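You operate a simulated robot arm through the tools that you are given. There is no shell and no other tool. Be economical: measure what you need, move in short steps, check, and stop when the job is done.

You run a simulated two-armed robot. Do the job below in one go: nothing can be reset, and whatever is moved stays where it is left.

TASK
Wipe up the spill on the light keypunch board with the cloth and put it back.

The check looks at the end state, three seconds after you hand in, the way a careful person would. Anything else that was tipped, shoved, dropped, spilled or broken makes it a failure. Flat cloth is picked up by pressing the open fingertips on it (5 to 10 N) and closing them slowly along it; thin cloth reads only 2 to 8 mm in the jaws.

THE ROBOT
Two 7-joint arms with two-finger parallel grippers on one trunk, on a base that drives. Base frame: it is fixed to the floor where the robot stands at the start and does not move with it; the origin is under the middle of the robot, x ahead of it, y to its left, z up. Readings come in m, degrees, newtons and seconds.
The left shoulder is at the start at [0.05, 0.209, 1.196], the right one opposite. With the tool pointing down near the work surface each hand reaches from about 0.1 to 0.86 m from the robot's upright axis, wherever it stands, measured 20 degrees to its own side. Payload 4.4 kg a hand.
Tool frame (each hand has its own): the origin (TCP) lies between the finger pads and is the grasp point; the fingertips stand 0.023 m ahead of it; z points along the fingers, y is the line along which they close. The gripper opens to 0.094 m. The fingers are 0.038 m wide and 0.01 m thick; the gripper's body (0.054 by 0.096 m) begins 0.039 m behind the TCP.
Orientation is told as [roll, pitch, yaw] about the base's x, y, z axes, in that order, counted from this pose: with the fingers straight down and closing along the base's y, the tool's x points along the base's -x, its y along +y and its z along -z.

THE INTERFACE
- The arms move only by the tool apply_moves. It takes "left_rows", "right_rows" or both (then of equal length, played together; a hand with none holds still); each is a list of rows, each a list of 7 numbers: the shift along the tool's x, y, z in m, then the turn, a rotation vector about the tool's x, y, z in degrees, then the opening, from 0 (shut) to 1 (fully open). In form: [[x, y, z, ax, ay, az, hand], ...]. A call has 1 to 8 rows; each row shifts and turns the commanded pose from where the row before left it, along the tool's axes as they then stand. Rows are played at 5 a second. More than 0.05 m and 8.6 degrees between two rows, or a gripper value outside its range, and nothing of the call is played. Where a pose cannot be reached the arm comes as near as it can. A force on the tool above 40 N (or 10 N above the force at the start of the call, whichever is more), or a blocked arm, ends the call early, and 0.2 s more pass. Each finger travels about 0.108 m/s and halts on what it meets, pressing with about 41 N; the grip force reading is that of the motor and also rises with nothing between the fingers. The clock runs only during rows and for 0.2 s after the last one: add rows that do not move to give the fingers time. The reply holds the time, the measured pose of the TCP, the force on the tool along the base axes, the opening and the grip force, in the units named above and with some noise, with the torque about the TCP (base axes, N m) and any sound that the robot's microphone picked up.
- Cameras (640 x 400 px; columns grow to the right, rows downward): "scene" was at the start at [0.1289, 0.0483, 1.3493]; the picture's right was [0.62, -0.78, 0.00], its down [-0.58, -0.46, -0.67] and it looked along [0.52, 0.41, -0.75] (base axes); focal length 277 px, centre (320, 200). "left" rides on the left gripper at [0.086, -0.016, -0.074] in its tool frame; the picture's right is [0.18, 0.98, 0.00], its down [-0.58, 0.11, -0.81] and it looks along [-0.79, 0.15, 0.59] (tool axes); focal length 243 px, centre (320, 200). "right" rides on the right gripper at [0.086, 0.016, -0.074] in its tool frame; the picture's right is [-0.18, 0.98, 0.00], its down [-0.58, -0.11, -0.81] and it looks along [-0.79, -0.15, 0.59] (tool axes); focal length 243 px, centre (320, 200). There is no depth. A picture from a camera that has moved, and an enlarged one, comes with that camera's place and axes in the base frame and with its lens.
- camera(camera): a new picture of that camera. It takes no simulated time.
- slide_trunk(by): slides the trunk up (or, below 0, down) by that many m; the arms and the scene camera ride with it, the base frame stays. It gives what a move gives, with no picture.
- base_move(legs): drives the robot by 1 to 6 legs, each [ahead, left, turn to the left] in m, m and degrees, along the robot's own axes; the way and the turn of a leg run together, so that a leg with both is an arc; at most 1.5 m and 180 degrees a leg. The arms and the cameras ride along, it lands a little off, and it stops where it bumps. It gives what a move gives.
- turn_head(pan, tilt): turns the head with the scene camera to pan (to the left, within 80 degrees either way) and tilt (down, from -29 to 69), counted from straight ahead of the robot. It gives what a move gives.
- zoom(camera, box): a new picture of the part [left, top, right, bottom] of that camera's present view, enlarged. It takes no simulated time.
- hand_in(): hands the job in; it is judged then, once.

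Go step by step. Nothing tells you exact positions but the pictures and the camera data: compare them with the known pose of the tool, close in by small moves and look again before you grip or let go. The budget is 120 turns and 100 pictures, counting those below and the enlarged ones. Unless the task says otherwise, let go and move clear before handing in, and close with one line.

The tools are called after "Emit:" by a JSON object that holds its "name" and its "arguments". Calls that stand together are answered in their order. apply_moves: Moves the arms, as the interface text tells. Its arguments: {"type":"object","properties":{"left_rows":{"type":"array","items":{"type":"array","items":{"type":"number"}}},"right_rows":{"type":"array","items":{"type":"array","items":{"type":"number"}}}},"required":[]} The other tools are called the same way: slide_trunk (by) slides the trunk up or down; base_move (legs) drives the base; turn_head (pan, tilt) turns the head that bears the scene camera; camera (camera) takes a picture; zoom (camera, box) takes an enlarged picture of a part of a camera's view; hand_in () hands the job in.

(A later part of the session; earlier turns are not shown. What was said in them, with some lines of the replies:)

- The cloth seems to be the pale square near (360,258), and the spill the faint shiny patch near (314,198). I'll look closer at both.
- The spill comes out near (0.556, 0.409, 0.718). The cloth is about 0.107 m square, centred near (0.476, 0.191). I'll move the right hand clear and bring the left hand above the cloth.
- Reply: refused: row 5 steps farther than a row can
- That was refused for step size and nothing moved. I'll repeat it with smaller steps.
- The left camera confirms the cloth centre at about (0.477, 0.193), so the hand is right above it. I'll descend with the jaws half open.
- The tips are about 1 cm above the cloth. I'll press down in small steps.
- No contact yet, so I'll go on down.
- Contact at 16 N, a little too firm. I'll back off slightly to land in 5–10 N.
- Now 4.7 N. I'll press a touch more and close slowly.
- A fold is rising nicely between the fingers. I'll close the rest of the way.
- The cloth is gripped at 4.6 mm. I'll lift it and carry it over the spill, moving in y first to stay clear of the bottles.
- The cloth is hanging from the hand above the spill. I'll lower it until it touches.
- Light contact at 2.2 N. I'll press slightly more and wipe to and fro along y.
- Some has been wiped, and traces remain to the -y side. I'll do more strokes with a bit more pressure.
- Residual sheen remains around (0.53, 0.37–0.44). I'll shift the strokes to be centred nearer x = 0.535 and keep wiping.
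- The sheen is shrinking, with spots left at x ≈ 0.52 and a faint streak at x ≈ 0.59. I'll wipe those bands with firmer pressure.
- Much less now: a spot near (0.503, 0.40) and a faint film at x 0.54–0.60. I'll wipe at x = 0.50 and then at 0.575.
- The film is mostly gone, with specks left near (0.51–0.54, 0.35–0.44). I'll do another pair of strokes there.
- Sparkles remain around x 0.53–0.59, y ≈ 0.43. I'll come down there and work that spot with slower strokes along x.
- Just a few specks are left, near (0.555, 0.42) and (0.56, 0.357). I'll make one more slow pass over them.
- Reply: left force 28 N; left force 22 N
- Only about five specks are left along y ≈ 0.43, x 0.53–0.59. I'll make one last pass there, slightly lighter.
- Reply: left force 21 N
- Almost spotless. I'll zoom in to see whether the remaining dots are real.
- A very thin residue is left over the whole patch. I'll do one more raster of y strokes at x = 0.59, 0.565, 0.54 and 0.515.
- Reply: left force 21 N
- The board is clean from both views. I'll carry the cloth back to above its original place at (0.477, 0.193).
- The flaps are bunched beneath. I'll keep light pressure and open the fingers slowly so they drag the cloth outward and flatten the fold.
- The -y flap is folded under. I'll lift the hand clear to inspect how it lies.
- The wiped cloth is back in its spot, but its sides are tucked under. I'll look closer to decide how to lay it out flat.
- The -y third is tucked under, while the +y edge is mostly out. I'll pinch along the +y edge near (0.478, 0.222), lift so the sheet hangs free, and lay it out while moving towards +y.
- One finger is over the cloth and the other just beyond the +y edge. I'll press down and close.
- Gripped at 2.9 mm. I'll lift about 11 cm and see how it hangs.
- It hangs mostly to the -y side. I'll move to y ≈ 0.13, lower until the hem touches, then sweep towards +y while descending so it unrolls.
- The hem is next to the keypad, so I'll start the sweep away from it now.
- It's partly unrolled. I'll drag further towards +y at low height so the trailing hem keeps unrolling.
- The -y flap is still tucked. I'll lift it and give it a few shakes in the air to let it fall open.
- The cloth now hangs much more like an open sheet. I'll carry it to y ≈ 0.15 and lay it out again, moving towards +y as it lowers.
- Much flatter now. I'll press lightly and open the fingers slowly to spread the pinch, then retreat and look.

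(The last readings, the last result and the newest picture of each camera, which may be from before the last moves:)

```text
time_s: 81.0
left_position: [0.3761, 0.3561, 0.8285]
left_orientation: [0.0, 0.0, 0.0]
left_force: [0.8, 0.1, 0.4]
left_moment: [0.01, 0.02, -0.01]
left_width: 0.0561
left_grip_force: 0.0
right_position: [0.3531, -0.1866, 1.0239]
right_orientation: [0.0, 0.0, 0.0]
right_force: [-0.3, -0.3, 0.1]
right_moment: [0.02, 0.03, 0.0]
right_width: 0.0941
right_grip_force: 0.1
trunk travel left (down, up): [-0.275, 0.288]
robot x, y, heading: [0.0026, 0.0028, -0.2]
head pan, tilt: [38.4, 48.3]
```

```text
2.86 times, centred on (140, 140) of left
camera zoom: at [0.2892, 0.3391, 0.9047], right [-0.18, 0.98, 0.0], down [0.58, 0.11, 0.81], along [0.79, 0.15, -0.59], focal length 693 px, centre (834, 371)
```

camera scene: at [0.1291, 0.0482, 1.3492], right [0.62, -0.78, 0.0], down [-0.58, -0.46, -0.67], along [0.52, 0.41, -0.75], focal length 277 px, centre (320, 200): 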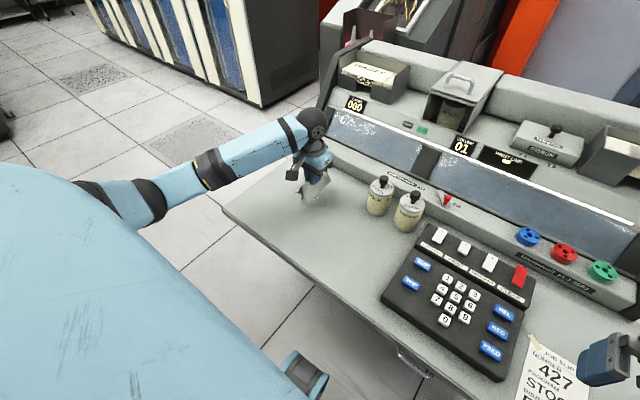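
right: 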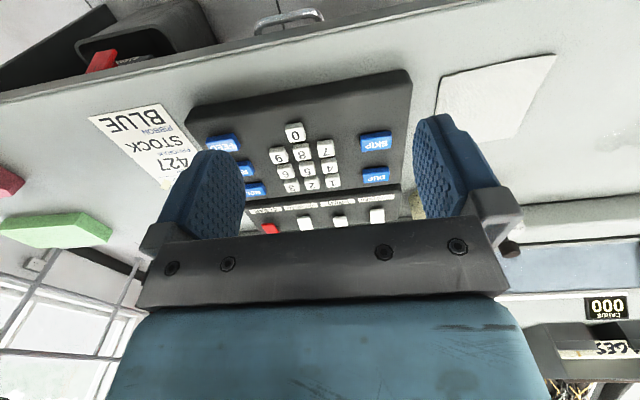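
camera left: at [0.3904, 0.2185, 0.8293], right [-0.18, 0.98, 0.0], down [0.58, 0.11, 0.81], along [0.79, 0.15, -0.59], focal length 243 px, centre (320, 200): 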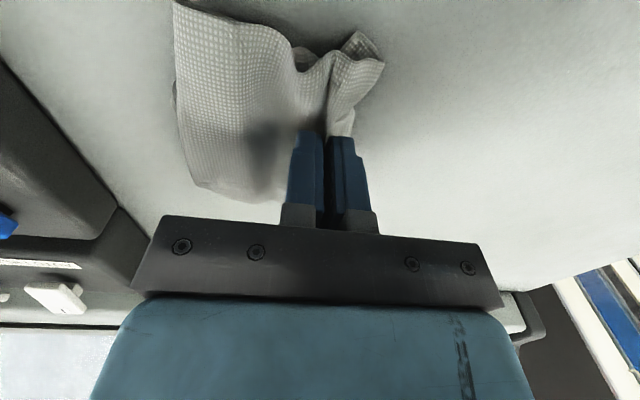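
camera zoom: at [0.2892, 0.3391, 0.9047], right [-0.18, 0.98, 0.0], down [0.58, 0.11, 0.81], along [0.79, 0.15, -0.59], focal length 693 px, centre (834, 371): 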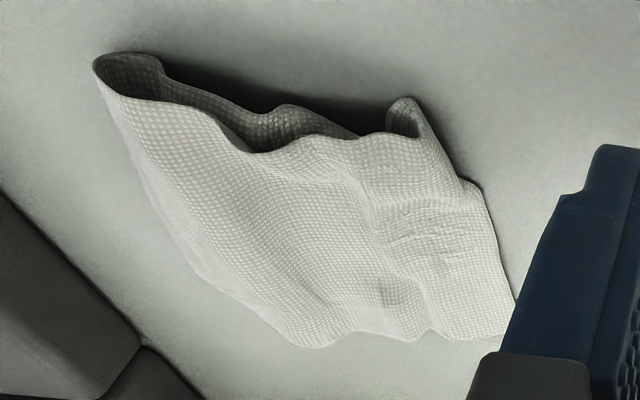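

The cloth lies spread in its original spot, with its centre within about 1 cm of the start. I'll back the arm away and do a last overall check.

Emit:
{"name": "apply_moves", "arguments": {"left_rows": [[0, 0, -0.04, 0, 0, 0, 0.6], [0, 0.03, -0.035, 0, 0, 0, 0.6], [0.02, 0.03, -0.03, 0, 0, 0, 0.8], [0.02, 0.03, -0.03, 0, 0, 0, 1], [0.02, 0.03, -0.03, 0, 0, 0, 1]]}}

Emit:
{"name": "camera", "arguments": {"camera": "scene"}}

Emit:
{"name": "zoom", "arguments": {"camera": "scene", "box": [220, 140, 460, 300]}}

Emit:
{"name": "camera", "arguments": {"camera": "left"}}

```text
time_s: 82.2
left_position: [0.316, 0.4764, 0.9926]
left_orientation: [-0.1, 0.0, -0.1]
left_force: [-0.1, 0.2, 0.8]
left_moment: [0.0, 0.0, 0.0]
left_width: 0.0939
left_grip_force: 0.0
right_position: [0.3527, -0.1858, 1.025]
right_orientation: [0.1, 0.0, 0.0]
right_force: [-0.1, 0.0, 0.0]
right_moment: [0.0, -0.05, -0.01]
right_width: 0.0941
right_grip_force: 0.1
trunk travel left (down, up): [-0.275, 0.288]
robot x, y, heading: [0.0021, -0.0026, 0.2]
head pan, tilt: [38.4, 48.3]
```

```text
42 pictures are left
camera scene: at [0.1277, 0.0491, 1.3495], right [0.62, -0.78, 0.0], down [-0.58, -0.46, -0.67], along [0.52, 0.41, -0.75], focal length 277 px, centre (320, 200)
```

scene: 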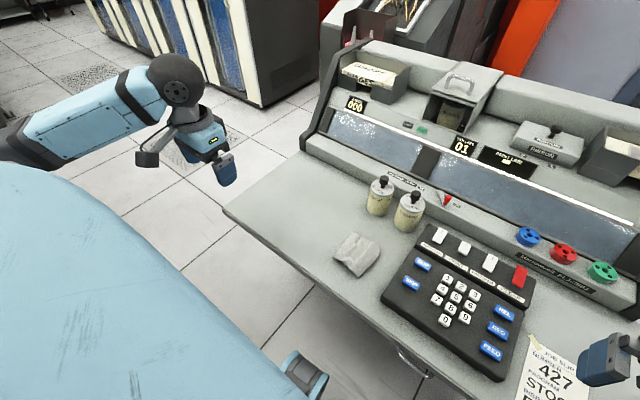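

```text
2.50 times, centred on (340, 220) of scene
camera zoom: at [0.1277, 0.0491, 1.3495], right [0.62, -0.78, 0.0], down [-0.58, -0.46, -0.67], along [0.52, 0.41, -0.75], focal length 692 px, centre (270, 150)
```

zoom: 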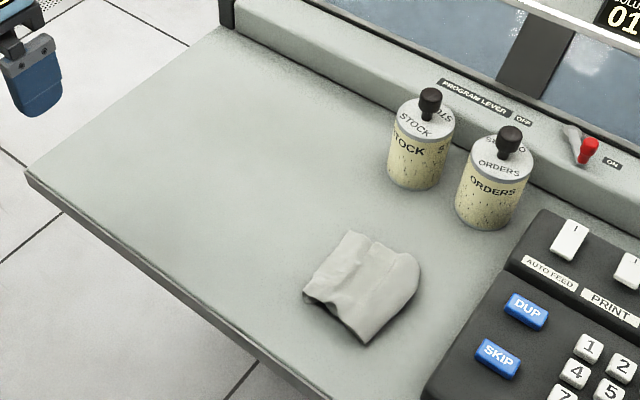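

```text
40 pictures are left
camera left: at [0.2298, 0.4588, 1.0691], right [-0.18, 0.98, 0.0], down [0.58, 0.11, 0.81], along [0.79, 0.15, -0.59], focal length 243 px, centre (320, 200)
```

left: 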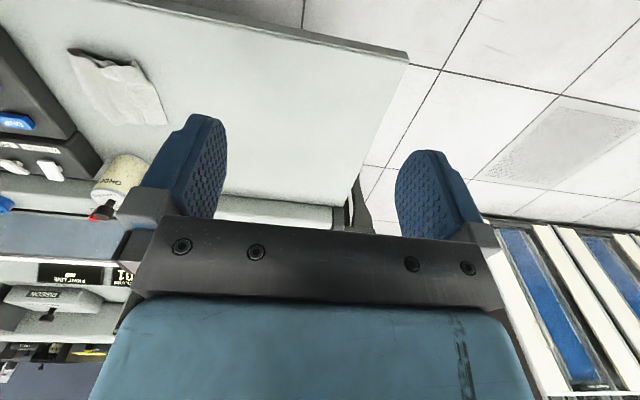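

The board is clean, the cloth is back in its place, the bottles and keypad are undisturbed, and both hands are clear. I'll hand in now.

Emit:
{"name": "hand_in", "arguments": {}}

```text
The job is handed in.
```

I wiped the spill off the light board and laid the cloth back within about 1 cm of where it started. It is slightly rumpled, with one edge (the keypad side) still folded under. Nothing else was disturbed.
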